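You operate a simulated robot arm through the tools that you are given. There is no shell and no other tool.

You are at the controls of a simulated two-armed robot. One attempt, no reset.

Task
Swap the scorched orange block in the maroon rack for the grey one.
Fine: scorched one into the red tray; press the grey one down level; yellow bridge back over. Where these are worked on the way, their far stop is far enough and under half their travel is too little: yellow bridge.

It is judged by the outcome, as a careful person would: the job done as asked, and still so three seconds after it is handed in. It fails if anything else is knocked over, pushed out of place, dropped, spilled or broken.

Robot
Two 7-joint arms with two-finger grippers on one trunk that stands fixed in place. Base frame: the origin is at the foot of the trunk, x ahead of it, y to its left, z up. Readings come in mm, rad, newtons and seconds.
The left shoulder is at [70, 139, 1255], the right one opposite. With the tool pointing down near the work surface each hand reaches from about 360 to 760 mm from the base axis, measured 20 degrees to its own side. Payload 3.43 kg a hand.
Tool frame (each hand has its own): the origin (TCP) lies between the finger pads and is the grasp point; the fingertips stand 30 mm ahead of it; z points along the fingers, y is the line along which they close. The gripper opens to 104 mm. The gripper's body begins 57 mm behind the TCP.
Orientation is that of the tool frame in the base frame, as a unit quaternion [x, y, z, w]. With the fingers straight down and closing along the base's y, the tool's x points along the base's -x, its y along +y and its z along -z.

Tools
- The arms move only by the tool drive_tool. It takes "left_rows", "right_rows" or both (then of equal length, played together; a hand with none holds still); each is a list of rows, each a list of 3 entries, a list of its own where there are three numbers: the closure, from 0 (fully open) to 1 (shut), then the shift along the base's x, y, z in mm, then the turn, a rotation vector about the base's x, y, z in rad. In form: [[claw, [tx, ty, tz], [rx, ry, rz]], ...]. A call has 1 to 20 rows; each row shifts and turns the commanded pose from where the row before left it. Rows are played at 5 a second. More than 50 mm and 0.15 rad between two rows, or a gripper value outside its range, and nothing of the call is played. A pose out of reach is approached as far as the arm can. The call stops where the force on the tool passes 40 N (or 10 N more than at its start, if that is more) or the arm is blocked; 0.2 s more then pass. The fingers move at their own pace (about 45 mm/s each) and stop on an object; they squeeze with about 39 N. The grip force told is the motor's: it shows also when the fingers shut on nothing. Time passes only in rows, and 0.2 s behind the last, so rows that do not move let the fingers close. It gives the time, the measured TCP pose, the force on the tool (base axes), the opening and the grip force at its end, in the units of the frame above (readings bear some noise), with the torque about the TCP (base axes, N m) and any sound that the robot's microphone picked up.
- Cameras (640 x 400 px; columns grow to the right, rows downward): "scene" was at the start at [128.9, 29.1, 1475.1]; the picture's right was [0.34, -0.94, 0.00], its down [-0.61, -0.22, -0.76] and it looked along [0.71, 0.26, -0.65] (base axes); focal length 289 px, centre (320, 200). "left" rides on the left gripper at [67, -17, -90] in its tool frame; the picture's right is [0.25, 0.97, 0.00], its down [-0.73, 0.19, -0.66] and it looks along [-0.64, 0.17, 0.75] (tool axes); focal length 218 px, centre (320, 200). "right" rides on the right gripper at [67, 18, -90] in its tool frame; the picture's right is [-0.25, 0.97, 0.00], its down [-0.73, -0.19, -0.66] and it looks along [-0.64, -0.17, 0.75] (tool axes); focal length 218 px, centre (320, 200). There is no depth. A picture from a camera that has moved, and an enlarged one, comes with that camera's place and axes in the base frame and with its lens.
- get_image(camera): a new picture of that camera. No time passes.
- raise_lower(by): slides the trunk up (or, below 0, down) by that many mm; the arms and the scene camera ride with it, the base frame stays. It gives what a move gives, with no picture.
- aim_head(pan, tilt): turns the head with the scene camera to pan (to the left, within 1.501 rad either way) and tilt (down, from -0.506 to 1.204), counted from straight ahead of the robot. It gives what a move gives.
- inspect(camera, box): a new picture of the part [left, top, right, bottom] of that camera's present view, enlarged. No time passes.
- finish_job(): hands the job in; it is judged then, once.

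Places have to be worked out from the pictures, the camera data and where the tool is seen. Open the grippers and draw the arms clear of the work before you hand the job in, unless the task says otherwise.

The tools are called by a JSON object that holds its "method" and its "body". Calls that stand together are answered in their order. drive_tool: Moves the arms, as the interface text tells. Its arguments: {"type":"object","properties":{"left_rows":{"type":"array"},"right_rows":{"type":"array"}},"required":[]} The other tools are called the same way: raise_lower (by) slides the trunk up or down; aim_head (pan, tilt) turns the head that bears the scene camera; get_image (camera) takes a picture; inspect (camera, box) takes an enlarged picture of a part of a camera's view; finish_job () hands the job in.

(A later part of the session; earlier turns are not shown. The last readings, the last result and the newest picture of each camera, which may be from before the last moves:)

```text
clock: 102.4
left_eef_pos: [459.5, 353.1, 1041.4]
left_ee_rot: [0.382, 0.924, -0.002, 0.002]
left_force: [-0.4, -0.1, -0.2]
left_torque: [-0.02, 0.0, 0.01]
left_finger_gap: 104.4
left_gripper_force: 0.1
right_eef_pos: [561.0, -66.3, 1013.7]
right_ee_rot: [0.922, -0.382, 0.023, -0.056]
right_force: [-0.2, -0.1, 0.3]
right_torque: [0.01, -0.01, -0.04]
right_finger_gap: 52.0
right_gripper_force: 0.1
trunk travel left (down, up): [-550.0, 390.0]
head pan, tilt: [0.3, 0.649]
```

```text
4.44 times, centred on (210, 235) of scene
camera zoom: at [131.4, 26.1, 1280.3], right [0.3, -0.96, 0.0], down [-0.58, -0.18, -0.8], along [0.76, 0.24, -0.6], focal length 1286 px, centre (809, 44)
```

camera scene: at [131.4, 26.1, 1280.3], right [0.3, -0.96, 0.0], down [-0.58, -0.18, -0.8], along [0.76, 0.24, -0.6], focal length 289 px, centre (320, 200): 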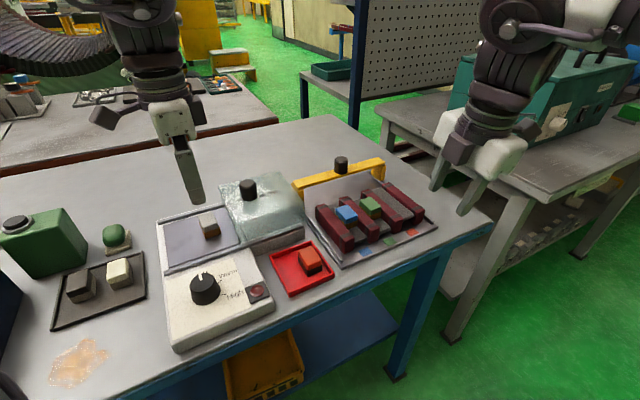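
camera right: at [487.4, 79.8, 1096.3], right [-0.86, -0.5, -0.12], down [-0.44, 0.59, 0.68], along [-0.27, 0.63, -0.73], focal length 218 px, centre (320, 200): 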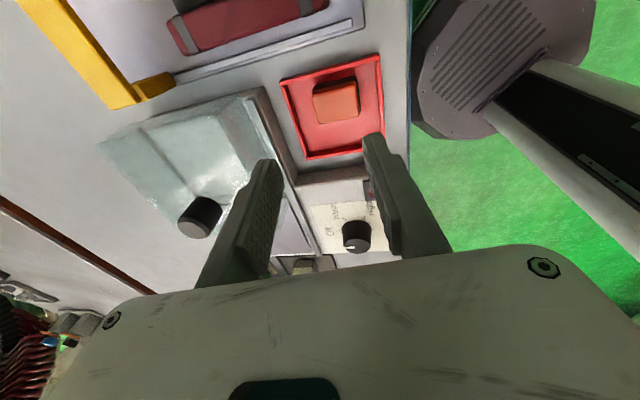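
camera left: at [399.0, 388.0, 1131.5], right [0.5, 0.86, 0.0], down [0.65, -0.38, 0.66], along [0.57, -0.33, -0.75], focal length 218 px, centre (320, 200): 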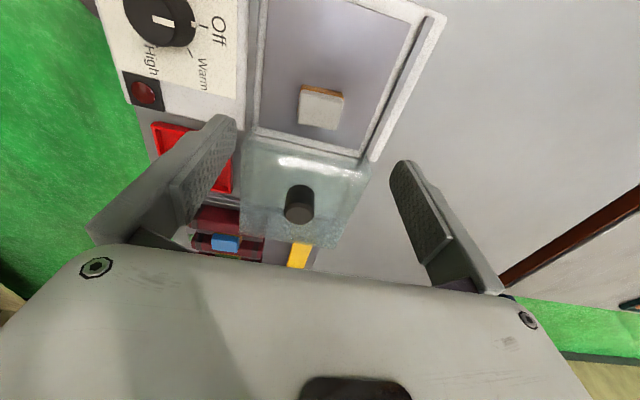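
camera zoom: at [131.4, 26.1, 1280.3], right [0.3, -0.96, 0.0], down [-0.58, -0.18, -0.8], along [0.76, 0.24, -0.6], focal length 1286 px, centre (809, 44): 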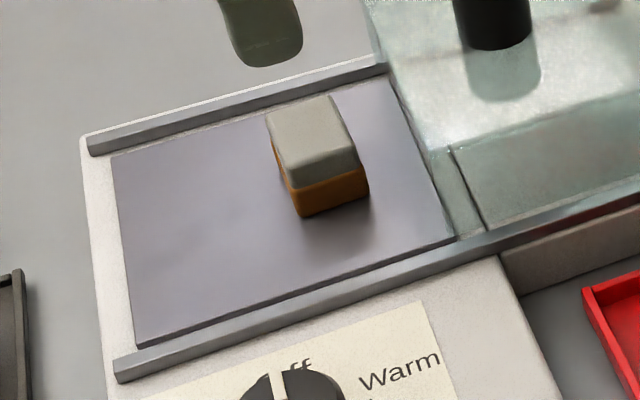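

The grey block's top centre is about [463.5, 350, 916], aligned with the rack's direction. I narrow the left jaws to ≈64 mm, centre over it and descend part of the way.

{"method": "drive_tool", "body": {"left_rows": [[0.38, [2, -1.5, -20], [0, 0, 0]], [0.38, [2, -1.5, -30], [0, 0, 0]], [0.38, [0, 0, -30], [0, 0, 0]], [0.38, [0, 0, 0], [0, 0, 0]]]}}

{"method": "get_image", "body": {"camera": "left"}}

{"method": "inspect", "body": {"camera": "left", "box": [220, 60, 440, 220]}}

{"method": "inspect", "body": {"camera": "scene", "box": [150, 190, 270, 280]}}

```text
clock: 103.4
left_eef_pos: [462.6, 349.1, 964.0]
left_ee_rot: [0.382, 0.924, -0.002, 0.001]
left_force: [0.1, 0.6, 0.5]
left_torque: [-0.01, -0.02, 0.0]
left_finger_gap: 64.5
left_gripper_force: 0.2
right_eef_pos: [561.7, -64.8, 1012.9]
right_ee_rot: [0.923, -0.381, 0.022, -0.056]
right_force: [-0.5, 0.3, -0.2]
right_torque: [-0.01, -0.02, 0.01]
right_finger_gap: 52.0
right_gripper_force: 0.1
trunk travel left (down, up): [-550.0, 390.0]
head pan, tilt: [0.3, 0.649]
```

```text
taken
camera left: at [401.3, 383.3, 1054.0], right [0.5, 0.86, 0.0], down [0.65, -0.38, 0.66], along [0.57, -0.33, -0.75], focal length 218 px, centre (320, 200)
```

left: 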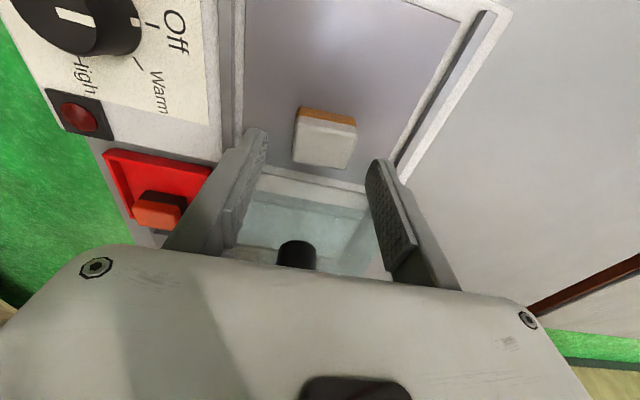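

```text
2.50 times, centred on (330, 140) of left
camera zoom: at [401.3, 383.3, 1054.0], right [0.5, 0.86, 0.0], down [0.65, -0.38, 0.66], along [0.57, -0.33, -0.75], focal length 546 px, centre (295, 350)
```

zoom: 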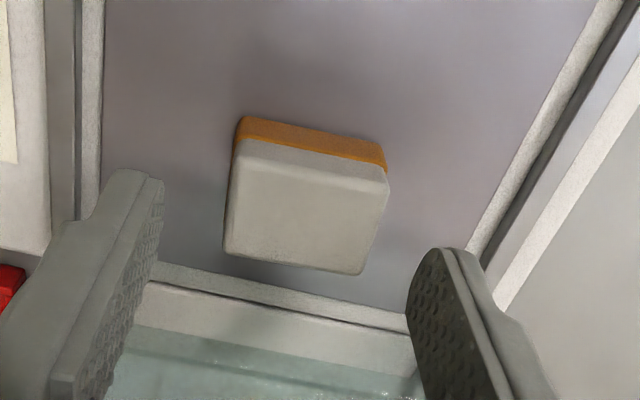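

```text
4.44 times, centred on (210, 235) of scene
camera zoom: at [131.9, 25.4, 1280.2], right [0.3, -0.96, 0.0], down [-0.58, -0.18, -0.8], along [0.76, 0.24, -0.6], focal length 1286 px, centre (809, 44)
```

zoom: 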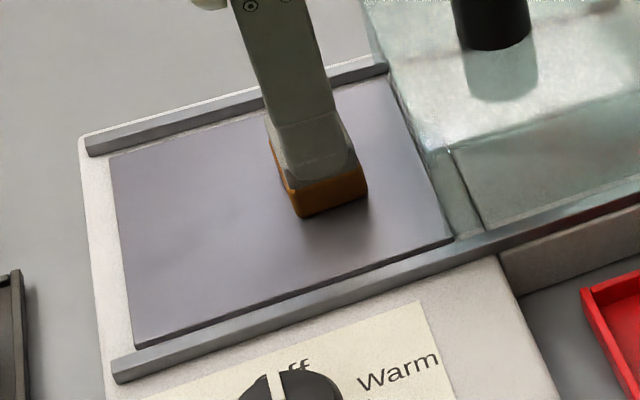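

The left hand is centred over the grey block to within 1 mm. I descend and close on it.

{"method": "drive_tool", "body": {"left_rows": [[0.38, [0.5, 0, -15], [0, 0, 0]], [0.38, [0, 0, -14], [0, 0, 0]], [0.38, [0, 0, -8], [0, 0, 0]], [0.38, [0, 0, 0], [0, 0, 0]]]}}

{"method": "inspect", "body": {"camera": "scene", "box": [150, 190, 270, 280]}}

{"method": "get_image", "body": {"camera": "left"}}

```text
clock: 104.4
left_eef_pos: [461.7, 350.9, 927.2]
left_ee_rot: [0.382, 0.924, -0.002, 0.002]
left_force: [0.0, 0.6, -0.1]
left_torque: [-0.03, -0.01, 0.0]
left_finger_gap: 64.7
left_gripper_force: 0.0
right_eef_pos: [562.4, -66.0, 1013.9]
right_ee_rot: [0.922, -0.382, 0.022, -0.057]
right_force: [0.2, 0.1, -0.5]
right_torque: [0.01, 0.03, 0.04]
right_finger_gap: 51.8
right_gripper_force: 0.0
trunk travel left (down, up): [-550.0, 390.0]
head pan, tilt: [0.3, 0.649]
```

```text
4.44 times, centred on (210, 235) of scene
camera zoom: at [132.3, 25.6, 1280.1], right [0.3, -0.96, 0.0], down [-0.58, -0.18, -0.8], along [0.76, 0.24, -0.6], focal length 1286 px, centre (809, 44)
```

zoom: 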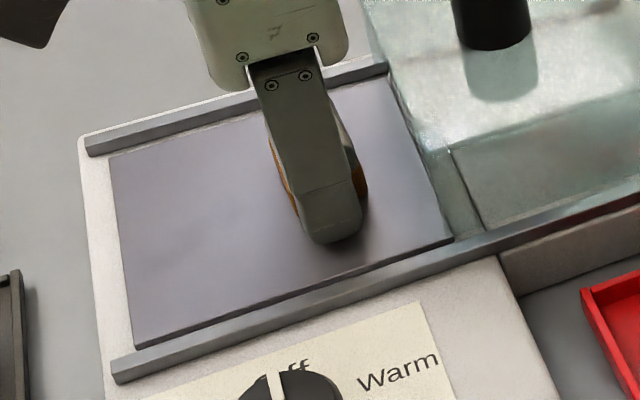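

```text
taken
camera left: at [401.9, 385.8, 1017.3], right [0.5, 0.86, 0.0], down [0.65, -0.38, 0.66], along [0.57, -0.33, -0.75], focal length 218 px, centre (320, 200)
```

left: 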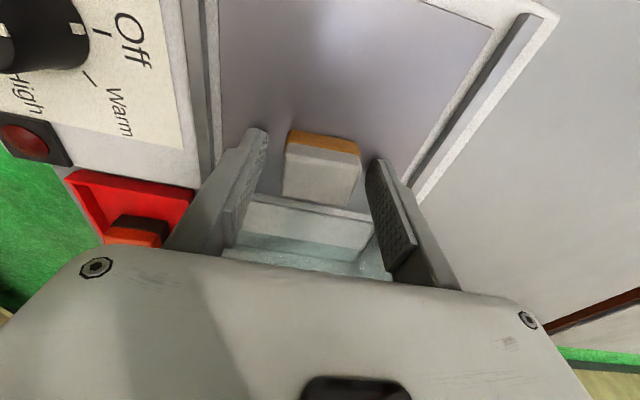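

The fingers straddle the block. I close the left gripper and lift a little.

{"method": "drive_tool", "body": {"left_rows": [[0.5, [0, 0, 0], [0, 0, 0]], [0.7, [0, 0, 0], [0, 0, 0]], [1, [0, 0, 0], [0, 0, 0]], [1, [0, 0, 0], [0, 0, 0]], [1, [0, 0, 0], [0, 0, 0]], [1, [0, 0, 8], [0, 0, 0]], [1, [0, 0, 10], [0, 0, 0]]]}}

{"method": "get_image", "body": {"camera": "left"}}

{"method": "inspect", "body": {"camera": "scene", "box": [150, 190, 270, 280]}}

```text
clock: 106.0
left_eef_pos: [461.9, 351.3, 944.2]
left_ee_rot: [0.382, 0.924, -0.002, 0.002]
left_force: [-0.2, 0.5, -0.5]
left_torque: [0.03, 0.01, 0.02]
left_finger_gap: 40.8
left_gripper_force: 39.2
right_eef_pos: [561.6, -65.1, 1013.9]
right_ee_rot: [0.922, -0.381, 0.023, -0.057]
right_force: [0.3, -0.4, 0.4]
right_torque: [0.01, 0.01, -0.01]
right_finger_gap: 52.1
right_gripper_force: 0.1
trunk travel left (down, up): [-550.0, 390.0]
head pan, tilt: [0.3, 0.649]
```

```text
taken
camera left: at [401.8, 386.5, 1034.7], right [0.5, 0.86, 0.0], down [0.65, -0.38, 0.66], along [0.57, -0.33, -0.75], focal length 218 px, centre (320, 200)
```

left: 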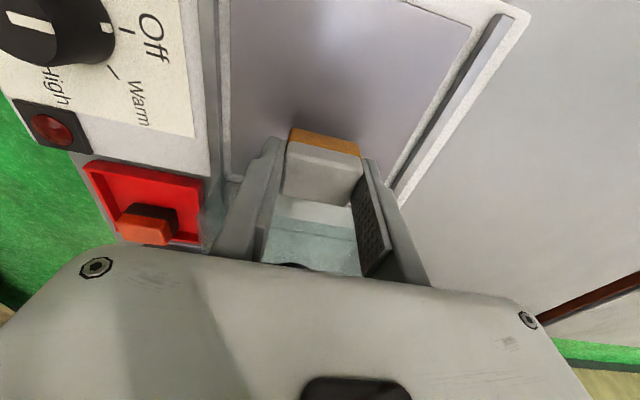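

```text
4.44 times, centred on (210, 235) of scene
camera zoom: at [132.0, 25.6, 1280.2], right [0.3, -0.96, 0.0], down [-0.58, -0.18, -0.8], along [0.76, 0.24, -0.6], focal length 1286 px, centre (809, 44)
```

zoom: 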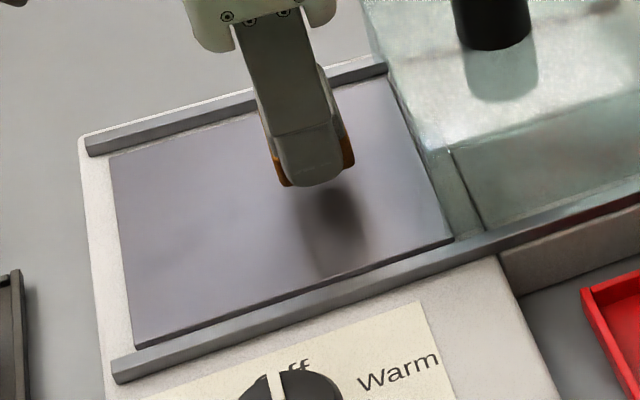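

The grey block is held (40.8 mm, same length as the scorched one). I raise it and carry it over to the free half of the red tray, aiming for [427, 167].

{"method": "drive_tool", "body": {"left_rows": [[1, [0, 0, 35], [0, 0, 0]], [1, [0, 0, 35], [0, 0, 0]], [1, [-7, -37, 0], [0, 0, 0]], [1, [-7, -37, 0], [0, 0, 0]], [1, [-7, -37, 0], [0, 0, 0]], [1, [-6, -35, -20], [0, 0, 0]], [1, [-5, -25, -25], [0, 0, 0]], [1, [-3, -13, -19], [0, 0, 0]], [1, [0, 0, 0], [0, 0, 0]]]}}

{"method": "get_image", "body": {"camera": "left"}}

{"method": "inspect", "body": {"camera": "scene", "box": [220, 180, 380, 310]}}

```text
clock: 108.0
left_eef_pos: [427.9, 167.2, 951.9]
left_ee_rot: [0.381, 0.925, -0.002, 0.002]
left_force: [0.0, 0.2, -0.9]
left_torque: [-0.01, -0.01, -0.04]
left_finger_gap: 40.7
left_gripper_force: 38.9
right_eef_pos: [562.7, -64.7, 1013.1]
right_ee_rot: [0.922, -0.382, 0.022, -0.056]
right_force: [0.1, 1.0, -0.4]
right_torque: [0.0, -0.01, 0.0]
right_finger_gap: 51.9
right_gripper_force: 0.0
trunk travel left (down, up): [-550.0, 390.0]
head pan, tilt: [0.3, 0.649]
```

```text
taken
camera left: at [367.1, 202.1, 1041.2], right [0.5, 0.86, 0.0], down [0.65, -0.38, 0.66], along [0.57, -0.33, -0.75], focal length 218 px, centre (320, 200)
```

left: 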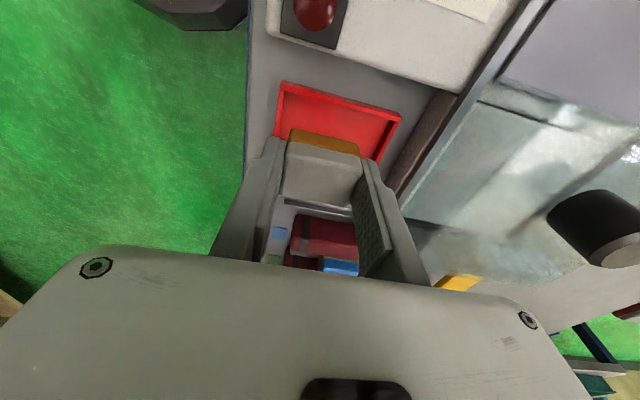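

```text
3.08 times, centred on (300, 245) of scene
camera zoom: at [131.7, 25.7, 1280.2], right [0.3, -0.96, 0.0], down [-0.58, -0.18, -0.8], along [0.76, 0.24, -0.6], focal length 890 px, centre (382, 62)
```

zoom: 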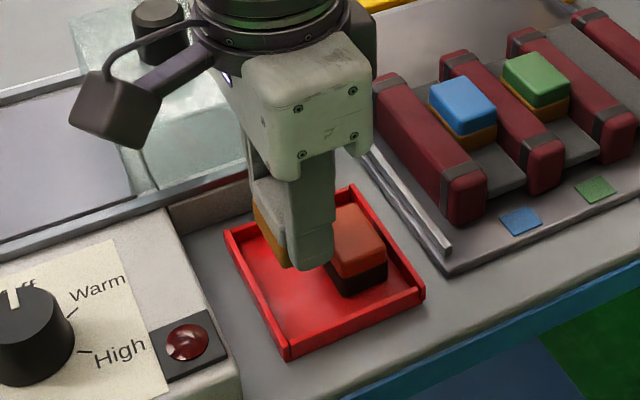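

The block hangs over the tray's free half, but I want it centred along the tray so the fingers clear both end walls; I shift 9.5 mm along [0.707, 0.707] and lower in steps.

{"method": "drive_tool", "body": {"left_rows": [[1, [6.7, 6.7, 0], [0, 0, 0]], [1, [0, 0, -15], [0, 0, 0]], [1, [0, 0, -12], [0, 0, 0]], [1, [0, 0, -8], [0, 0, 0]], [1, [0, 0, -6], [0, 0, 0]], [1, [0, 0, 0], [0, 0, 0]]]}}

{"method": "get_image", "body": {"camera": "left"}}

{"method": "inspect", "body": {"camera": "scene", "box": [250, 200, 350, 310]}}

```text
clock: 109.4
left_eef_pos: [433.7, 174.8, 908.8]
left_ee_rot: [0.382, 0.924, -0.002, 0.002]
left_force: [-0.1, 0.0, 0.1]
left_torque: [-0.01, 0.01, -0.03]
left_finger_gap: 40.9
left_gripper_force: 39.0
right_eef_pos: [562.2, -66.1, 1013.0]
right_ee_rot: [0.922, -0.381, 0.022, -0.057]
right_force: [-1.0, 0.3, 0.1]
right_torque: [0.01, 0.0, -0.05]
right_finger_gap: 51.8
right_gripper_force: 0.1
trunk travel left (down, up): [-550.0, 390.0]
head pan, tilt: [0.3, 0.649]
```

```text
taken
camera left: at [373.8, 208.4, 999.1], right [0.5, 0.86, 0.0], down [0.65, -0.38, 0.66], along [0.57, -0.33, -0.75], focal length 218 px, centre (320, 200)
```

left: 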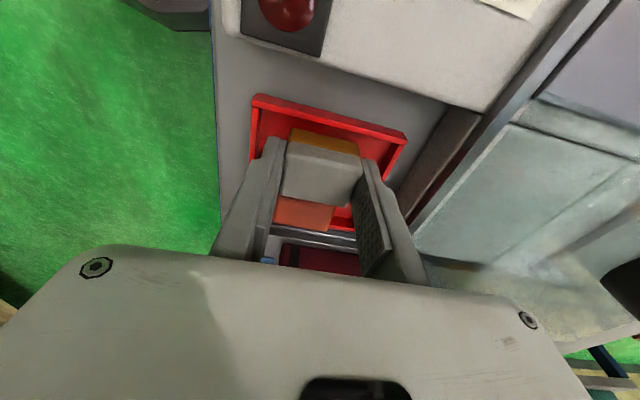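

```text
3.64 times, centred on (300, 255) of scene
camera zoom: at [132.3, 25.7, 1280.1], right [0.3, -0.96, 0.0], down [-0.58, -0.18, -0.8], along [0.76, 0.24, -0.6], focal length 1052 px, centre (393, 0)
```

zoom: 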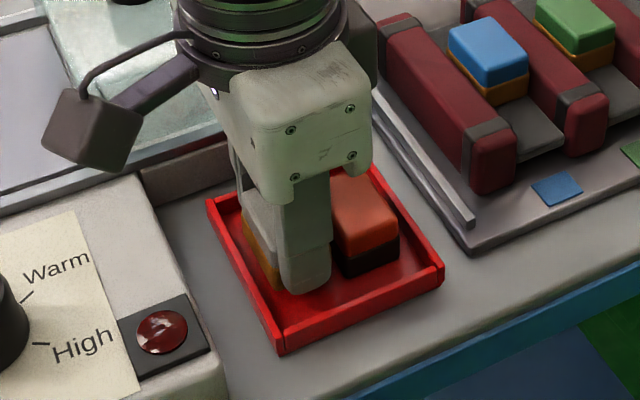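

The block is inside the tray walls and beside the orange one. I lower the last millimetres gently.

{"method": "drive_tool", "body": {"left_rows": [[1, [0, 0, -2.5], [0, 0, 0]], [1, [0, 0, -2.5], [0, 0, 0]], [1, [0, 0, -1.5], [0, 0, 0]], [1, [0, 0, 0], [0, 0, 0]]]}}

```text
clock: 110.4
left_eef_pos: [435.0, 174.3, 903.4]
left_ee_rot: [0.381, 0.924, -0.002, 0.001]
left_force: [0.1, -0.5, -1.0]
left_torque: [0.02, -0.01, -0.01]
left_finger_gap: 40.9
left_gripper_force: 39.5
right_eef_pos: [562.7, -65.6, 1012.8]
right_ee_rot: [0.922, -0.382, 0.022, -0.057]
right_force: [-0.3, 0.2, 0.0]
right_torque: [-0.02, 0.03, 0.01]
right_finger_gap: 52.2
right_gripper_force: 0.1
trunk travel left (down, up): [-550.0, 390.0]
head pan, tilt: [0.3, 0.649]
```

{"method": "drive_tool", "body": {"left_rows": [[1, [0, 0, -1.5], [0, 0, 0]], [1, [0, 0, -1.2], [0, 0, 0]], [1, [0, 0, 0], [0, 0, 0]]]}}

```text
clock: 111.2
left_eef_pos: [434.5, 174.1, 900.1]
left_ee_rot: [0.382, 0.924, -0.002, 0.001]
left_force: [0.1, -0.2, -1.2]
left_torque: [0.01, -0.01, -0.02]
left_finger_gap: 40.9
left_gripper_force: 39.6
right_eef_pos: [562.3, -65.8, 1012.1]
right_ee_rot: [0.922, -0.383, 0.022, -0.057]
right_force: [0.0, 0.4, 0.7]
right_torque: [0.02, -0.01, -0.03]
right_finger_gap: 52.0
right_gripper_force: 0.0
trunk travel left (down, up): [-550.0, 390.0]
head pan, tilt: [0.3, 0.649]
```

Still free at z=900; I take two more 1 mm steps toward the floor.

{"method": "drive_tool", "body": {"left_rows": [[1, [0, 0, -1], [0, 0, 0]], [1, [0, 0, -1], [0, 0, 0]], [1, [0, 0, 0], [0, 0, 0]]]}}

{"method": "inspect", "body": {"camera": "scene", "box": [260, 220, 340, 300]}}

```text
clock: 112.0
left_eef_pos: [435.3, 173.9, 899.2]
left_ee_rot: [0.382, 0.924, -0.002, 0.002]
left_force: [0.0, -0.5, -0.5]
left_torque: [0.02, 0.04, 0.0]
left_finger_gap: 40.9
left_gripper_force: 38.9
right_eef_pos: [561.7, -65.6, 1013.6]
right_ee_rot: [0.922, -0.382, 0.023, -0.057]
right_force: [0.4, 1.0, -0.1]
right_torque: [0.02, -0.02, 0.0]
right_finger_gap: 51.9
right_gripper_force: 0.2
trunk travel left (down, up): [-550.0, 390.0]
head pan, tilt: [0.3, 0.649]
```

```text
5.00 times, centred on (300, 260) of scene
camera zoom: at [132.4, 25.7, 1280.1], right [0.3, -0.96, 0.0], down [-0.58, -0.18, -0.8], along [0.76, 0.24, -0.6], focal length 1447 px, centre (420, -100)
```

zoom: 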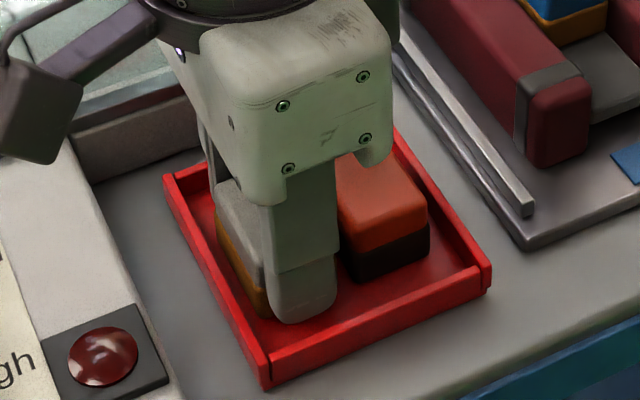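

{"method": "drive_tool", "body": {"left_rows": [[1, [0, 0, -1], [0, 0, 0]], [1, [0, 0, -1], [0, 0, 0]], [1, [0, 0, 0], [0, 0, 0]]]}}

```text
clock: 112.8
left_eef_pos: [435.2, 173.7, 899.9]
left_ee_rot: [0.382, 0.924, -0.002, 0.004]
left_force: [4.1, 5.1, 18.3]
left_torque: [0.15, -0.04, -0.02]
left_finger_gap: 41.1
left_gripper_force: 38.6
right_eef_pos: [561.8, -66.6, 1014.4]
right_ee_rot: [0.922, -0.382, 0.023, -0.056]
right_force: [-0.4, 0.1, 0.1]
right_torque: [-0.03, 0.03, 0.02]
right_finger_gap: 51.8
right_gripper_force: 0.0
trunk travel left (down, up): [-550.0, 390.0]
head pan, tilt: [0.3, 0.649]
```

Contact with the tray floor (18 N). I ease up, open the left fingers to ≈52 mm and withdraw upward, then away to the left.

{"method": "drive_tool", "body": {"left_rows": [[1, [0, 0, 0.8], [0, 0, 0]], [0.5, [0, 0, 0], [0, 0, 0]], [0.5, [0, 0, 0], [0, 0, 0]], [0.5, [0, 0, 3], [0, 0, 0]], [0.5, [0, 0, 12], [0, 0, 0]], [0.5, [0, 0, 30], [0, 0, 0]], [0.5, [0, 8, 35], [0, 0, 0]], [0.5, [5, 25, 35], [0, 0, 0]]]}}

{"method": "inspect", "body": {"camera": "scene", "box": [250, 200, 350, 310]}}

{"method": "get_image", "body": {"camera": "left"}}

```text
clock: 114.6
left_eef_pos: [440.9, 204.5, 1014.4]
left_ee_rot: [0.382, 0.924, -0.001, 0.002]
left_force: [-0.5, -0.4, 0.0]
left_torque: [-0.04, -0.02, -0.02]
left_finger_gap: 51.9
left_gripper_force: 0.1
right_eef_pos: [561.3, -65.6, 1015.5]
right_ee_rot: [0.922, -0.383, 0.024, -0.056]
right_force: [0.3, 0.1, 0.1]
right_torque: [0.0, -0.02, -0.01]
right_finger_gap: 52.1
right_gripper_force: 0.0
trunk travel left (down, up): [-550.0, 390.0]
head pan, tilt: [0.3, 0.649]
```

```text
3.64 times, centred on (300, 255) of scene
camera zoom: at [131.2, 26.0, 1280.2], right [0.3, -0.96, 0.0], down [-0.58, -0.18, -0.8], along [0.76, 0.24, -0.6], focal length 1052 px, centre (393, 0)
```

zoom: 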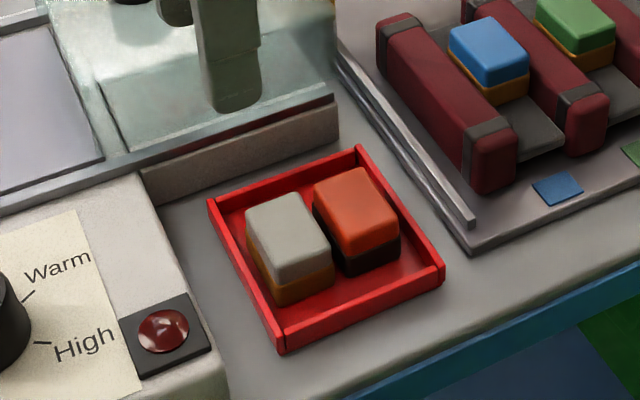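

```text
taken
camera left: at [379.2, 239.4, 1104.5], right [0.5, 0.86, 0.0], down [0.65, -0.38, 0.66], along [0.57, -0.33, -0.75], focal length 218 px, centre (320, 200)
```

left: 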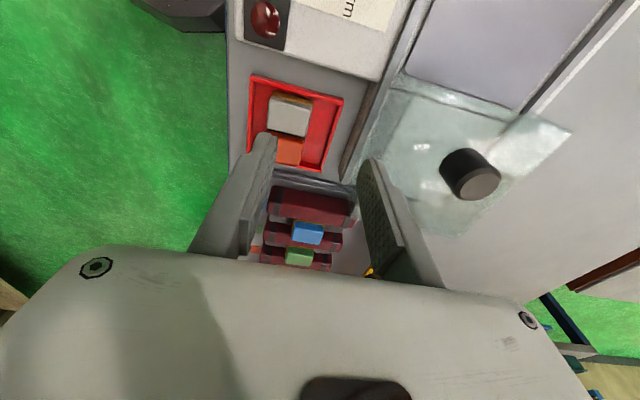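

Both blocks lie side by side in the tray. I withdraw the left arm to the far left, then bring the right hand over the grey block.

{"method": "drive_tool", "body": {"left_rows": [[0.5, [-10, 35, 30], [0, 0, 0.07]], [0.5, [-10, 40, 25], [0, 0, 0.07]], [0.5, [-10, 45, 15], [0, 0, 0.07]], [0.5, [-10, 45, 10], [0, 0, 0.07]], [0.5, [-15, 45, 10], [0, 0, 0.07]], [0.5, [-15, 45, 10], [0, 0, 0.07]], [0.5, [-15, 45, 0], [0, 0, 0]], [0.5, [-15, 45, 0], [0, 0, 0]]]}}

{"method": "drive_tool", "body": {"right_rows": [[0.35, [-15, 40, 0], [0, 0, 0]], [0.35, [-20, 40, 0], [0, 0, 0]], [0.35, [-20, 40, 0], [0, 0, 0]], [0.35, [-20, 40, 0], [0, 0, 0]], [0.35, [-25, 40, 0], [0, 0, 0]], [0.35, [-26, 36, 0], [0, 0, 0]], [0.35, [0, 0, 0], [0, 0, 0]]]}}

{"method": "get_image", "body": {"camera": "right"}}

{"method": "get_image", "body": {"camera": "scene"}}

```text
clock: 116.4
left_eef_pos: [341.8, 554.1, 1114.4]
left_ee_rot: [0.181, 0.984, -0.001, 0.001]
left_force: [-0.2, 0.1, -0.5]
left_torque: [-0.03, 0.03, -0.02]
left_finger_gap: 52.0
left_gripper_force: 0.1
right_eef_pos: [562.2, -64.1, 1014.2]
right_ee_rot: [0.922, -0.382, 0.023, -0.055]
right_force: [0.7, 0.4, 0.7]
right_torque: [0.01, 0.02, 0.01]
right_finger_gap: 51.6
right_gripper_force: 0.1
trunk travel left (down, up): [-550.0, 390.0]
head pan, tilt: [0.3, 0.649]
```

```text
clock: 118.0
left_eef_pos: [343.2, 551.2, 1115.0]
left_ee_rot: [0.181, 0.983, -0.002, 0.002]
left_force: [0.4, -0.8, -0.3]
left_torque: [0.01, 0.03, 0.03]
left_finger_gap: 51.7
left_gripper_force: 0.1
right_eef_pos: [434.2, 169.9, 1012.8]
right_ee_rot: [0.922, -0.382, 0.021, -0.057]
right_force: [0.2, 0.1, -0.2]
right_torque: [0.04, 0.07, 0.04]
right_finger_gap: 67.4
right_gripper_force: 0.0
trunk travel left (down, up): [-550.0, 390.0]
head pan, tilt: [0.3, 0.649]
```

```text
taken
camera right: at [462.8, 102.5, 1098.5], right [-0.86, -0.5, -0.12], down [-0.44, 0.59, 0.68], along [-0.27, 0.63, -0.73], focal length 218 px, centre (320, 200)
```

right: 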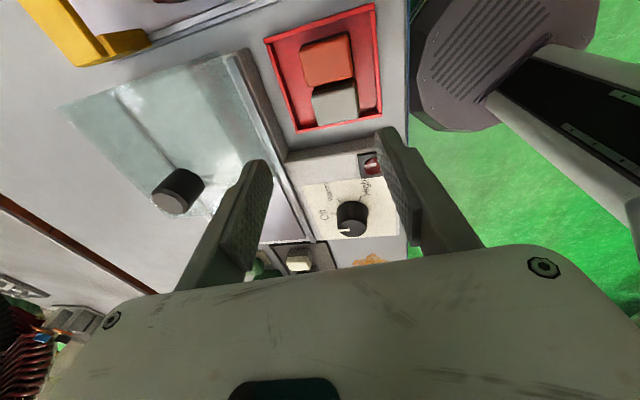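

```text
taken
camera scene: at [133.2, 24.7, 1280.0], right [0.3, -0.96, 0.0], down [-0.58, -0.18, -0.8], along [0.76, 0.24, -0.61], focal length 289 px, centre (320, 200)
```

scene: 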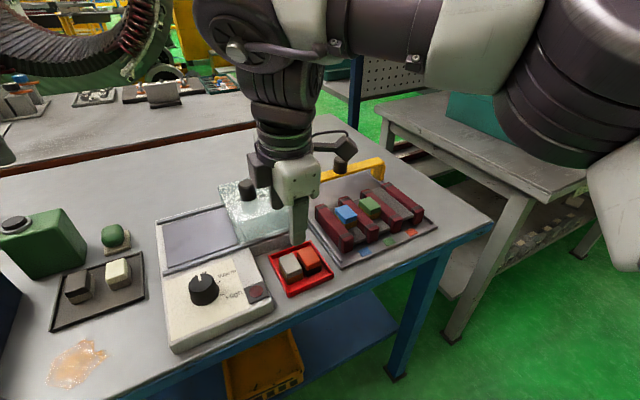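

The right hand is above the tray, within reach. I measure the grey block's position in an enlarged view.

{"method": "inspect", "body": {"camera": "right", "box": [250, 0, 400, 140]}}

```text
2.86 times, centred on (325, 70) of right
camera zoom: at [462.8, 102.5, 1098.5], right [-0.86, -0.5, -0.12], down [-0.44, 0.59, 0.68], along [-0.27, 0.63, -0.73], focal length 624 px, centre (306, 571)
```

zoom: 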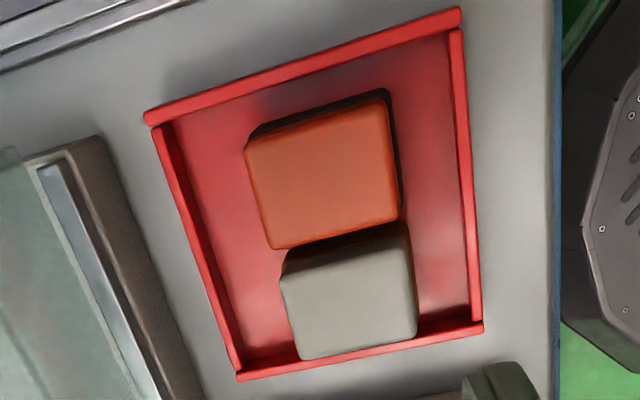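

Grey's top centre reads about [433, 174]. I shift slightly, lower to z≈945 and re-measure.

{"method": "drive_tool", "body": {"right_rows": [[0.4, [-1.8, 1.8, -25], [0, 0, 0]], [0.4, [0, 0, -25], [0, 0, 0]], [0.45, [0, 0, -18], [0, 0, 0]], [0.45, [0, 0, 0], [0, 0, 0]]]}}

{"method": "inspect", "body": {"camera": "right", "box": [220, 40, 420, 200]}}

{"method": "inspect", "body": {"camera": "scene", "box": [250, 200, 350, 310]}}

```text
clock: 119.0
left_eef_pos: [342.3, 551.4, 1114.8]
left_ee_rot: [0.18, 0.984, -0.002, 0.003]
left_force: [0.5, 0.1, -0.2]
left_torque: [-0.01, 0.01, -0.01]
left_finger_gap: 52.2
left_gripper_force: 0.0
right_eef_pos: [433.8, 172.3, 944.6]
right_ee_rot: [0.922, -0.382, 0.023, -0.056]
right_force: [-0.8, -0.2, 1.0]
right_torque: [-0.01, 0.02, 0.02]
right_finger_gap: 57.4
right_gripper_force: 0.0
trunk travel left (down, up): [-550.0, 390.0]
head pan, tilt: [0.3, 0.649]
```

```text
2.50 times, centred on (320, 120) of right
camera zoom: at [461.1, 104.6, 1031.4], right [-0.86, -0.5, -0.12], down [-0.44, 0.59, 0.68], along [-0.27, 0.63, -0.73], focal length 546 px, centre (320, 400)
```

zoom: 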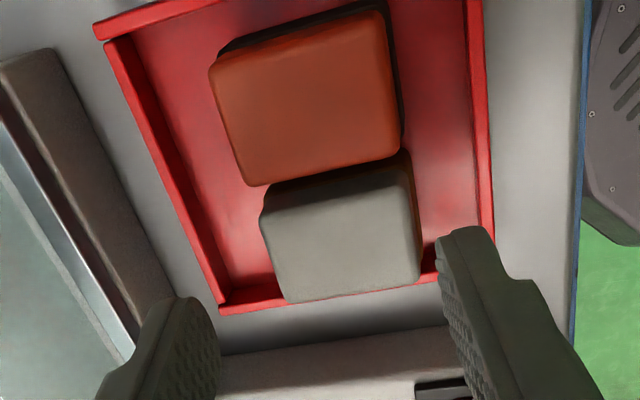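

```text
3.64 times, centred on (300, 255) of scene
camera zoom: at [132.2, 25.7, 1280.2], right [0.3, -0.96, 0.0], down [-0.58, -0.18, -0.8], along [0.76, 0.24, -0.6], focal length 1052 px, centre (393, 0)
```

zoom: 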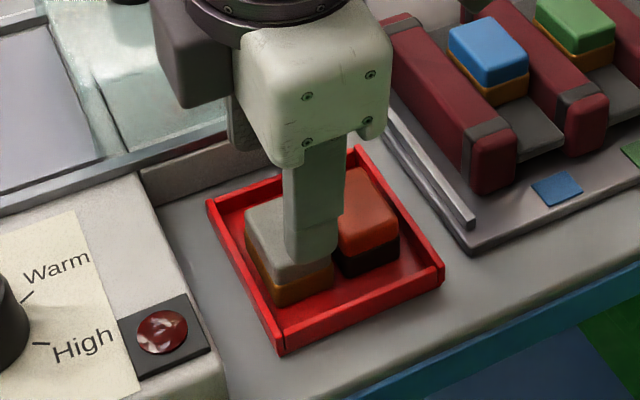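

The hand is about 1.5 mm off across and 2 mm along; I correct this, narrow the jaws to ≈50 mm (to clear the tray's end walls) and descend around the grey block.

{"method": "drive_tool", "body": {"right_rows": [[0.52, [-2.5, -0.3, -8], [0, 0, 0]], [0.52, [0, 0, -10], [0, 0, 0]], [0.52, [0, 0, -5], [0, 0, 0]], [0.52, [0, 0, 0], [0, 0, 0]]]}}

{"method": "inspect", "body": {"camera": "right", "box": [220, 80, 420, 240]}}

{"method": "inspect", "body": {"camera": "scene", "box": [260, 210, 340, 300]}}

```text
clock: 120.0
left_eef_pos: [342.6, 551.3, 1115.8]
left_ee_rot: [0.181, 0.984, -0.001, 0.003]
left_force: [-0.6, 0.1, -0.2]
left_torque: [0.0, -0.01, 0.02]
left_finger_gap: 51.9
left_gripper_force: 0.1
right_eef_pos: [431.5, 172.4, 923.2]
right_ee_rot: [0.922, -0.382, 0.022, -0.057]
right_force: [0.1, -0.2, -0.1]
right_torque: [-0.03, -0.01, -0.01]
right_finger_gap: 49.8
right_gripper_force: 0.1
trunk travel left (down, up): [-550.0, 390.0]
head pan, tilt: [0.3, 0.649]
```

```text
2.50 times, centred on (320, 160) of right
camera zoom: at [458.7, 104.5, 1009.9], right [-0.86, -0.5, -0.12], down [-0.44, 0.59, 0.68], along [-0.27, 0.63, -0.73], focal length 546 px, centre (320, 300)
```

zoom: 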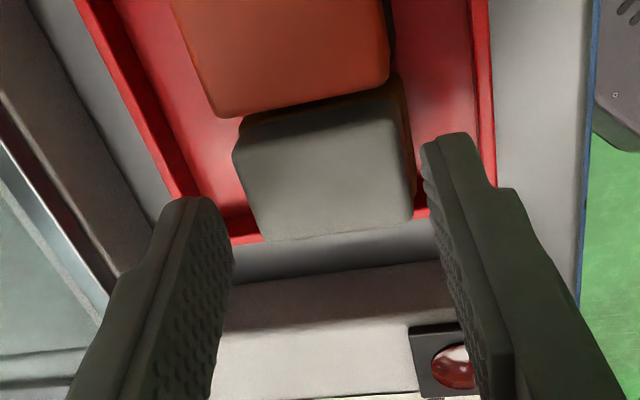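

```text
4.44 times, centred on (300, 255) of scene
camera zoom: at [132.2, 25.8, 1280.1], right [0.3, -0.96, 0.0], down [-0.58, -0.18, -0.8], along [0.76, 0.24, -0.6], focal length 1286 px, centre (409, -44)
```

zoom: 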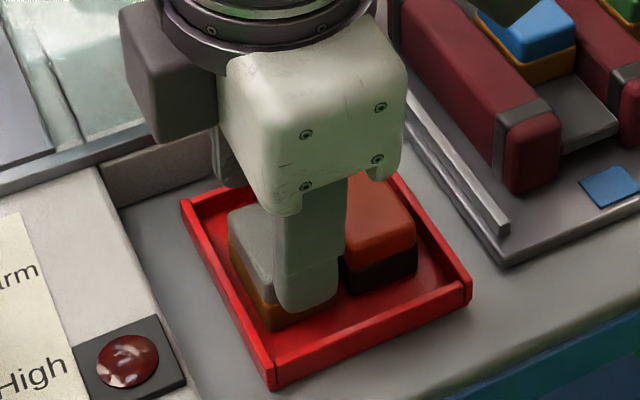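

The jaws straddle the grey block correctly. I go down the remaining ~17 mm and close.

{"method": "drive_tool", "body": {"right_rows": [[0.52, [0, 0, -7], [0, 0, 0]], [0.52, [0, 0, -6], [0, 0, 0]], [0.52, [0, 0, -4], [0, 0, 0]], [0.52, [0, 0, 0], [0, 0, 0]]]}}

{"method": "inspect", "body": {"camera": "right", "box": [220, 100, 420, 260]}}

```text
clock: 121.0
left_eef_pos: [341.6, 551.8, 1114.1]
left_ee_rot: [0.181, 0.984, -0.001, 0.002]
left_force: [-0.6, 0.4, 0.1]
left_torque: [0.01, -0.02, -0.04]
left_finger_gap: 52.0
left_gripper_force: 0.1
right_eef_pos: [432.1, 170.9, 905.9]
right_ee_rot: [0.922, -0.382, 0.023, -0.057]
right_force: [-0.1, -0.1, -0.2]
right_torque: [-0.01, 0.01, 0.0]
right_finger_gap: 49.9
right_gripper_force: 0.1
trunk travel left (down, up): [-550.0, 390.0]
head pan, tilt: [0.3, 0.649]
```

```text
2.50 times, centred on (320, 180) of right
camera zoom: at [458.9, 103.6, 992.4], right [-0.86, -0.5, -0.12], down [-0.44, 0.59, 0.68], along [-0.27, 0.63, -0.73], focal length 546 px, centre (320, 250)
```

zoom: 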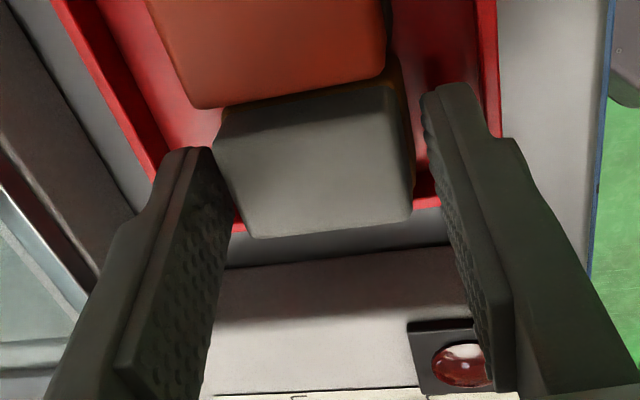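

Position relative to the hand matches how the scorched block sat. I close on the grey block and compare the picture with the earlier reference.

{"method": "drive_tool", "body": {"right_rows": [[0.6, [0, 0, -1.5], [0, 0, 0]], [0.8, [0, 0, 0], [0, 0, 0]], [1, [0, 0, 0], [0, 0, 0]], [1, [0, 0, 0], [0, 0, 0]], [1, [0, 0, 0], [0, 0, 0]]]}}

{"method": "inspect", "body": {"camera": "right", "box": [230, 110, 430, 250]}}

{"method": "inspect", "body": {"camera": "scene", "box": [260, 210, 340, 300]}}

```text
clock: 122.2
left_eef_pos: [342.0, 552.0, 1115.8]
left_ee_rot: [0.18, 0.984, -0.002, 0.002]
left_force: [-0.7, -1.1, -1.0]
left_torque: [-0.03, 0.01, -0.01]
left_finger_gap: 52.1
left_gripper_force: 0.1
right_eef_pos: [431.7, 171.8, 904.3]
right_ee_rot: [0.922, -0.382, 0.023, -0.058]
right_force: [0.9, -0.8, 11.3]
right_torque: [-0.23, 0.14, 0.07]
right_finger_gap: 42.4
right_gripper_force: 39.5
trunk travel left (down, up): [-550.0, 390.0]
head pan, tilt: [0.3, 0.649]
```

```text
2.86 times, centred on (330, 180) of right
camera zoom: at [458.6, 103.7, 991.7], right [-0.86, -0.5, -0.12], down [-0.44, 0.59, 0.68], along [-0.27, 0.63, -0.73], focal length 624 px, centre (291, 257)
```

zoom: 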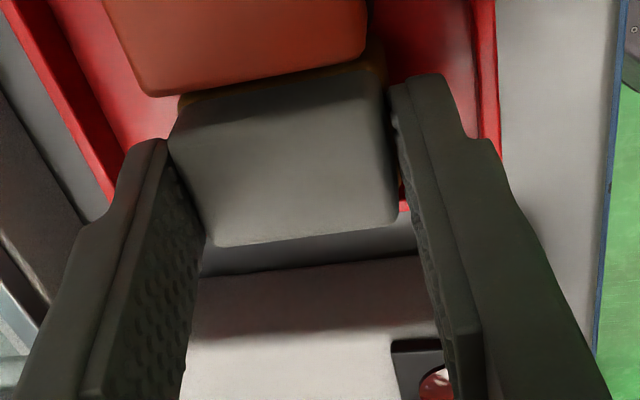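

```text
4.44 times, centred on (300, 255) of scene
camera zoom: at [131.2, 25.1, 1280.4], right [0.3, -0.96, 0.0], down [-0.58, -0.18, -0.8], along [0.76, 0.24, -0.6], focal length 1286 px, centre (409, -44)
```

zoom: 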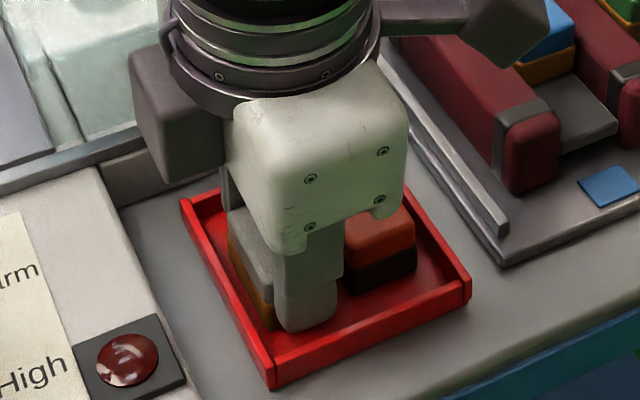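

The grip holds (42.4 mm with the hand's slight lean). I lift slowly and check how the block settles between the pads.

{"method": "drive_tool", "body": {"right_rows": [[1, [0, 0, 3], [0, 0, 0]], [1, [0, 0, 4], [0, 0, 0]], [1, [0, 0, 8], [0, 0, 0]], [1, [0, 0, 15], [0, 0, 0]], [1, [0, 0, 0], [0, 0, 0]]]}}

{"method": "get_image", "body": {"camera": "right"}}

{"method": "inspect", "body": {"camera": "right", "box": [230, 110, 430, 250]}}

{"method": "inspect", "body": {"camera": "scene", "box": [250, 200, 350, 310]}}

```text
clock: 123.4
left_eef_pos: [343.2, 552.0, 1115.5]
left_ee_rot: [0.18, 0.984, -0.001, 0.002]
left_force: [0.6, -0.1, -0.5]
left_torque: [0.0, 0.05, 0.02]
left_finger_gap: 52.0
left_gripper_force: 0.1
right_eef_pos: [432.1, 172.9, 934.1]
right_ee_rot: [0.922, -0.382, 0.022, -0.057]
right_force: [0.2, 0.6, 0.3]
right_torque: [0.02, 0.01, -0.02]
right_finger_gap: 40.9
right_gripper_force: 39.3
trunk travel left (down, up): [-550.0, 390.0]
head pan, tilt: [0.3, 0.649]
```

```text
taken
camera right: at [459.4, 105.7, 1020.5], right [-0.86, -0.5, -0.12], down [-0.44, 0.59, 0.68], along [-0.27, 0.63, -0.73], focal length 218 px, centre (320, 200)
```

right: 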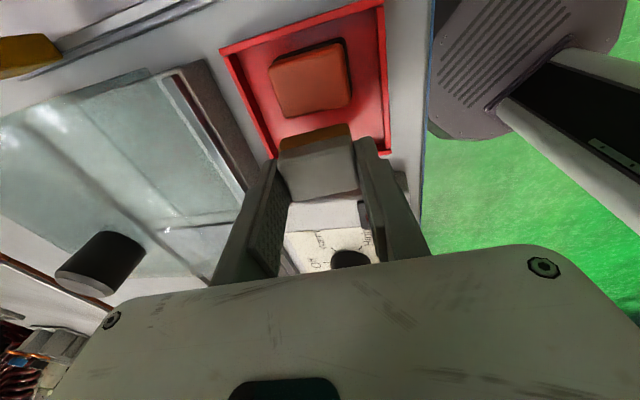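

```text
2.86 times, centred on (330, 180) of right
camera zoom: at [459.4, 105.7, 1020.5], right [-0.86, -0.5, -0.12], down [-0.44, 0.59, 0.68], along [-0.27, 0.63, -0.73], focal length 624 px, centre (291, 257)
```

zoom: 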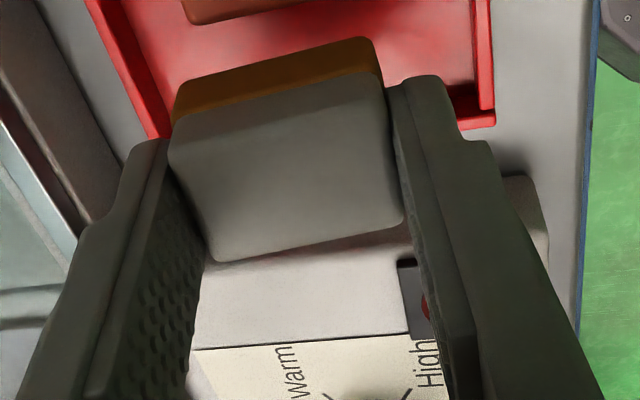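

```text
3.64 times, centred on (300, 255) of scene
camera zoom: at [132.7, 25.8, 1280.1], right [0.3, -0.96, 0.0], down [-0.58, -0.18, -0.8], along [0.76, 0.24, -0.6], focal length 1052 px, centre (393, 0)
```

zoom: 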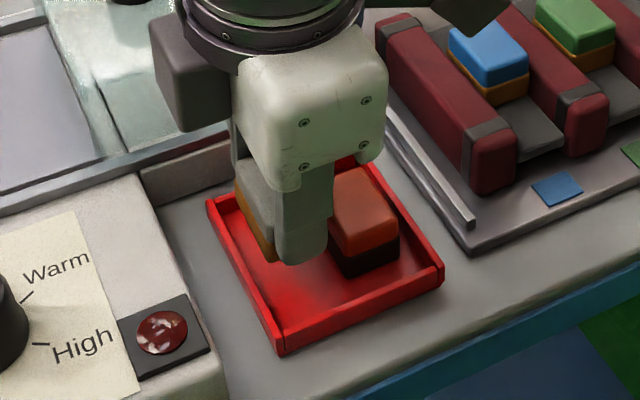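

The block settled flush (40.9 mm), sitting between the pads just as the scorched one did. I lift it, carry it clear over the rack's near side, and bring the trunk back up to −60.

{"method": "drive_tool", "body": {"right_rows": [[1, [0, 0, 35], [0, 0, 0]], [1, [0, 0, 35], [0, 0, 0]], [1, [28, -28, 0], [0, 0, 0]], [1, [28, -28, 0], [0, 0, 0]], [1, [28, -28, 0], [0, 0, 0]], [1, [28, -28, 0], [0, 0, 0]], [1, [0, 0, 0], [0, 0, 0]]]}}

{"method": "raise_lower", "body": {"by": 140}}

```text
clock: 125.0
left_eef_pos: [341.9, 553.1, 1115.8]
left_ee_rot: [0.181, 0.984, -0.002, 0.003]
left_force: [0.1, -0.8, 0.3]
left_torque: [-0.03, -0.01, 0.01]
left_finger_gap: 51.9
left_gripper_force: 0.0
right_eef_pos: [544.9, 59.9, 1002.2]
right_ee_rot: [0.922, -0.382, 0.023, -0.057]
right_force: [0.1, -0.1, -1.7]
right_torque: [-0.03, -0.01, 0.0]
right_finger_gap: 41.0
right_gripper_force: 38.9
trunk travel left (down, up): [-550.0, 390.0]
head pan, tilt: [0.3, 0.649]
```

```text
clock: 126.7
left_eef_pos: [342.9, 552.8, 1256.6]
left_ee_rot: [0.18, 0.984, -0.002, 0.002]
left_force: [-0.6, 0.6, 0.1]
left_torque: [0.02, 0.01, 0.02]
left_finger_gap: 51.8
left_gripper_force: 0.0
right_eef_pos: [545.1, 59.7, 1141.8]
right_ee_rot: [0.922, -0.383, 0.023, -0.056]
right_force: [0.4, -0.3, -0.5]
right_torque: [-0.01, 0.02, -0.01]
right_finger_gap: 41.1
right_gripper_force: 39.0
trunk travel left (down, up): [-690.0, 250.0]
head pan, tilt: [0.3, 0.649]
```

I come down to z≈1005 and move over the empty slot.

{"method": "drive_tool", "body": {"right_rows": [[1, [0, 0, -45], [0, 0, 0]], [1, [0, 0, -45], [0, 0, 0]], [1, [0, 0, -42], [0, 0, 0]], [1, [27, -9, 0], [0, 0, 0]], [1, [27, -9, 0], [0, 0, 0]], [1, [27, -9, 0], [0, 0, 0]], [1, [26, -8, 0], [0, 0, 0]], [1, [0, 0, -20], [0, 0, 0]], [1, [0, 0, 0], [0, 0, 0]]]}}

{"method": "get_image", "body": {"camera": "right"}}

{"method": "inspect", "body": {"camera": "scene", "box": [350, 200, 450, 290]}}

```text
clock: 128.7
left_eef_pos: [342.0, 551.7, 1254.4]
left_ee_rot: [0.181, 0.984, -0.002, 0.002]
left_force: [-0.9, -0.1, 0.1]
left_torque: [-0.01, 0.03, -0.02]
left_finger_gap: 52.1
left_gripper_force: 0.1
right_eef_pos: [651.4, 26.2, 989.9]
right_ee_rot: [0.922, -0.382, 0.022, -0.057]
right_force: [0.1, 0.3, 0.1]
right_torque: [0.0, -0.02, 0.01]
right_finger_gap: 40.9
right_gripper_force: 39.2
trunk travel left (down, up): [-690.0, 250.0]
head pan, tilt: [0.3, 0.649]
```

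```text
taken
camera right: at [678.6, -40.7, 1076.0], right [-0.86, -0.5, -0.12], down [-0.44, 0.59, 0.68], along [-0.27, 0.63, -0.73], focal length 218 px, centre (320, 200)
```

right: 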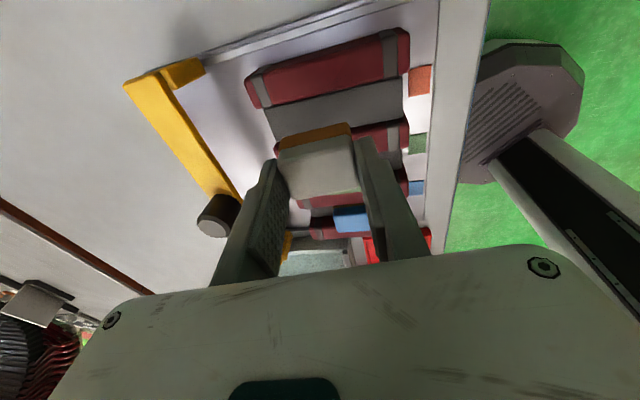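

```text
4.44 times, centred on (400, 245) of scene
camera zoom: at [132.3, 26.2, 1420.2], right [0.3, -0.96, 0.0], down [-0.58, -0.18, -0.8], along [0.76, 0.24, -0.6], focal length 1286 px, centre (-36, 0)
```

zoom: 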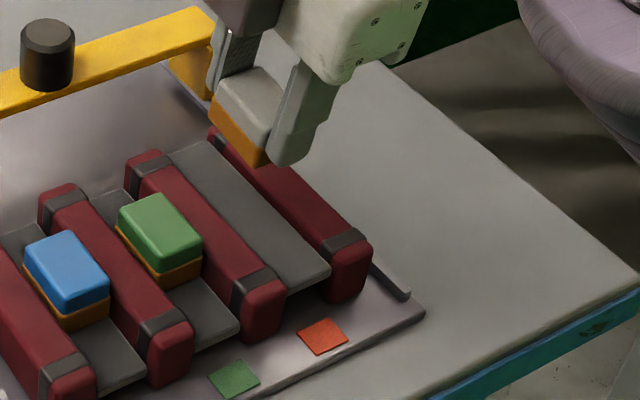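

The hand reads 1.9 mm short across the slot; I correct that and lower until the block is just above the ridges, then check alignment.

{"method": "drive_tool", "body": {"right_rows": [[1, [0.9, -1.9, -15], [0, 0, 0]], [1, [0, 0, -17], [0, 0, 0]], [1, [0, 0, 0], [0, 0, 0]]]}}

{"method": "inspect", "body": {"camera": "right", "box": [190, 40, 450, 220]}}

{"method": "inspect", "body": {"camera": "scene", "box": [380, 210, 440, 280]}}

```text
clock: 129.5
left_eef_pos: [341.5, 551.2, 1255.7]
left_ee_rot: [0.18, 0.984, -0.002, 0.003]
left_force: [-0.7, 0.7, -0.6]
left_torque: [-0.03, -0.01, 0.02]
left_finger_gap: 52.1
left_gripper_force: 0.0
right_eef_pos: [651.5, 25.5, 956.4]
right_ee_rot: [0.922, -0.382, 0.022, -0.056]
right_force: [0.0, 0.5, -0.1]
right_torque: [-0.01, -0.04, 0.04]
right_finger_gap: 40.8
right_gripper_force: 39.0
trunk travel left (down, up): [-690.0, 250.0]
head pan, tilt: [0.3, 0.649]
```

```text
2.22 times, centred on (320, 130) of right
camera zoom: at [679.5, -41.1, 1043.7], right [-0.86, -0.5, -0.12], down [-0.44, 0.59, 0.68], along [-0.27, 0.63, -0.73], focal length 485 px, centre (320, 356)
```

zoom: 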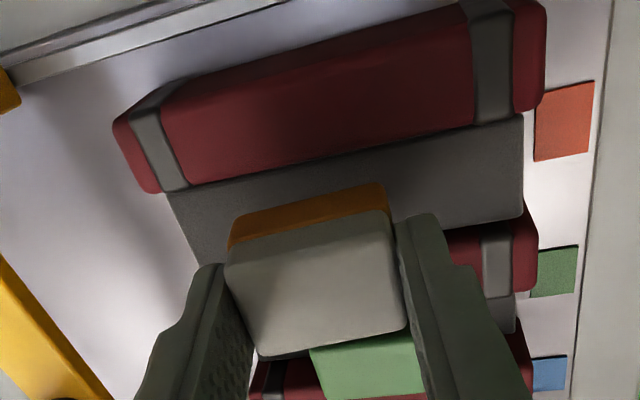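

```text
5.71 times, centred on (410, 245) of scene
camera zoom: at [132.1, 26.0, 1420.2], right [0.3, -0.96, 0.0], down [-0.58, -0.18, -0.8], along [0.76, 0.24, -0.6], focal length 1653 px, centre (-194, -57)
```

zoom: 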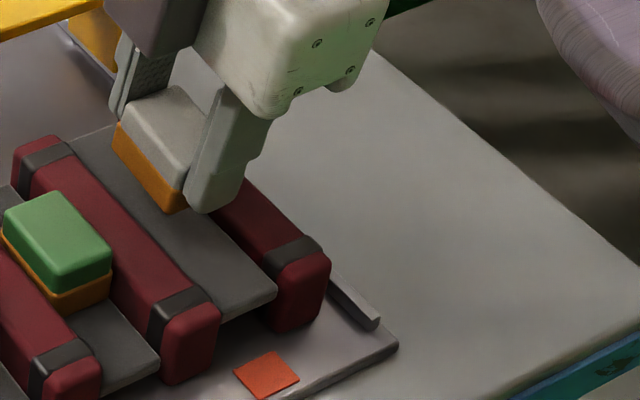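

The readings put the hand ~1.6 mm short of the slot centre line (target w≈444). I correct that and lower slowly into the slot, watching the force.

{"method": "drive_tool", "body": {"right_rows": [[1, [1.2, -1.2, -3], [0, 0, 0]], [1, [0, 0, -4], [0, 0, 0]], [1, [0, 0, -4], [0, 0, 0]], [1, [0, 0, 0], [0, 0, 0]]]}}

{"method": "inspect", "body": {"camera": "scene", "box": [380, 210, 440, 280]}}

{"method": "inspect", "body": {"camera": "right", "box": [190, 40, 450, 220]}}

```text
clock: 130.5
left_eef_pos: [342.4, 552.2, 1256.3]
left_ee_rot: [0.181, 0.984, -0.002, 0.003]
left_force: [0.0, 0.5, 0.0]
left_torque: [0.03, -0.02, 0.03]
left_finger_gap: 51.8
left_gripper_force: 0.0
right_eef_pos: [653.4, 24.0, 946.9]
right_ee_rot: [0.922, -0.382, 0.022, -0.057]
right_force: [1.1, 0.9, -1.2]
right_torque: [0.03, -0.01, -0.03]
right_finger_gap: 40.5
right_gripper_force: 39.6
trunk travel left (down, up): [-690.0, 250.0]
head pan, tilt: [0.3, 0.649]
```

```text
5.71 times, centred on (410, 245) of scene
camera zoom: at [132.5, 25.9, 1420.1], right [0.3, -0.96, 0.0], down [-0.58, -0.18, -0.8], along [0.76, 0.24, -0.6], focal length 1653 px, centre (-194, -57)
```

zoom: 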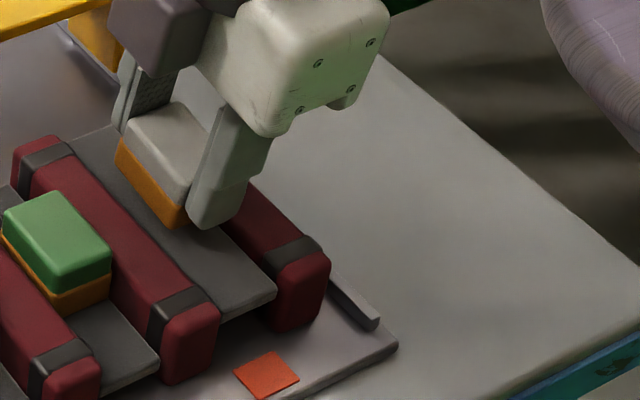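

```text
2.22 times, centred on (320, 130) of right
camera zoom: at [680.9, -43.2, 1034.0], right [-0.86, -0.5, -0.12], down [-0.44, 0.59, 0.68], along [-0.27, 0.63, -0.73], focal length 485 px, centre (320, 356)
```

zoom: 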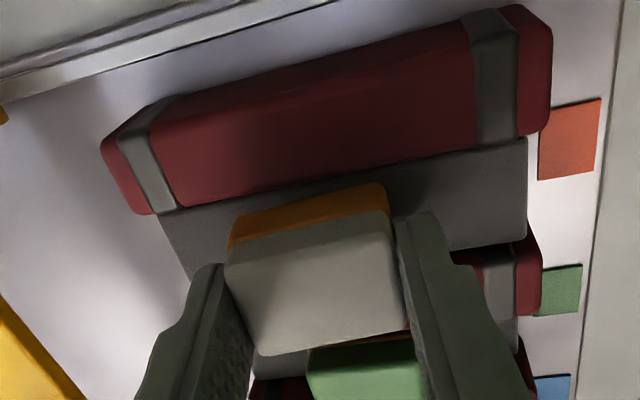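

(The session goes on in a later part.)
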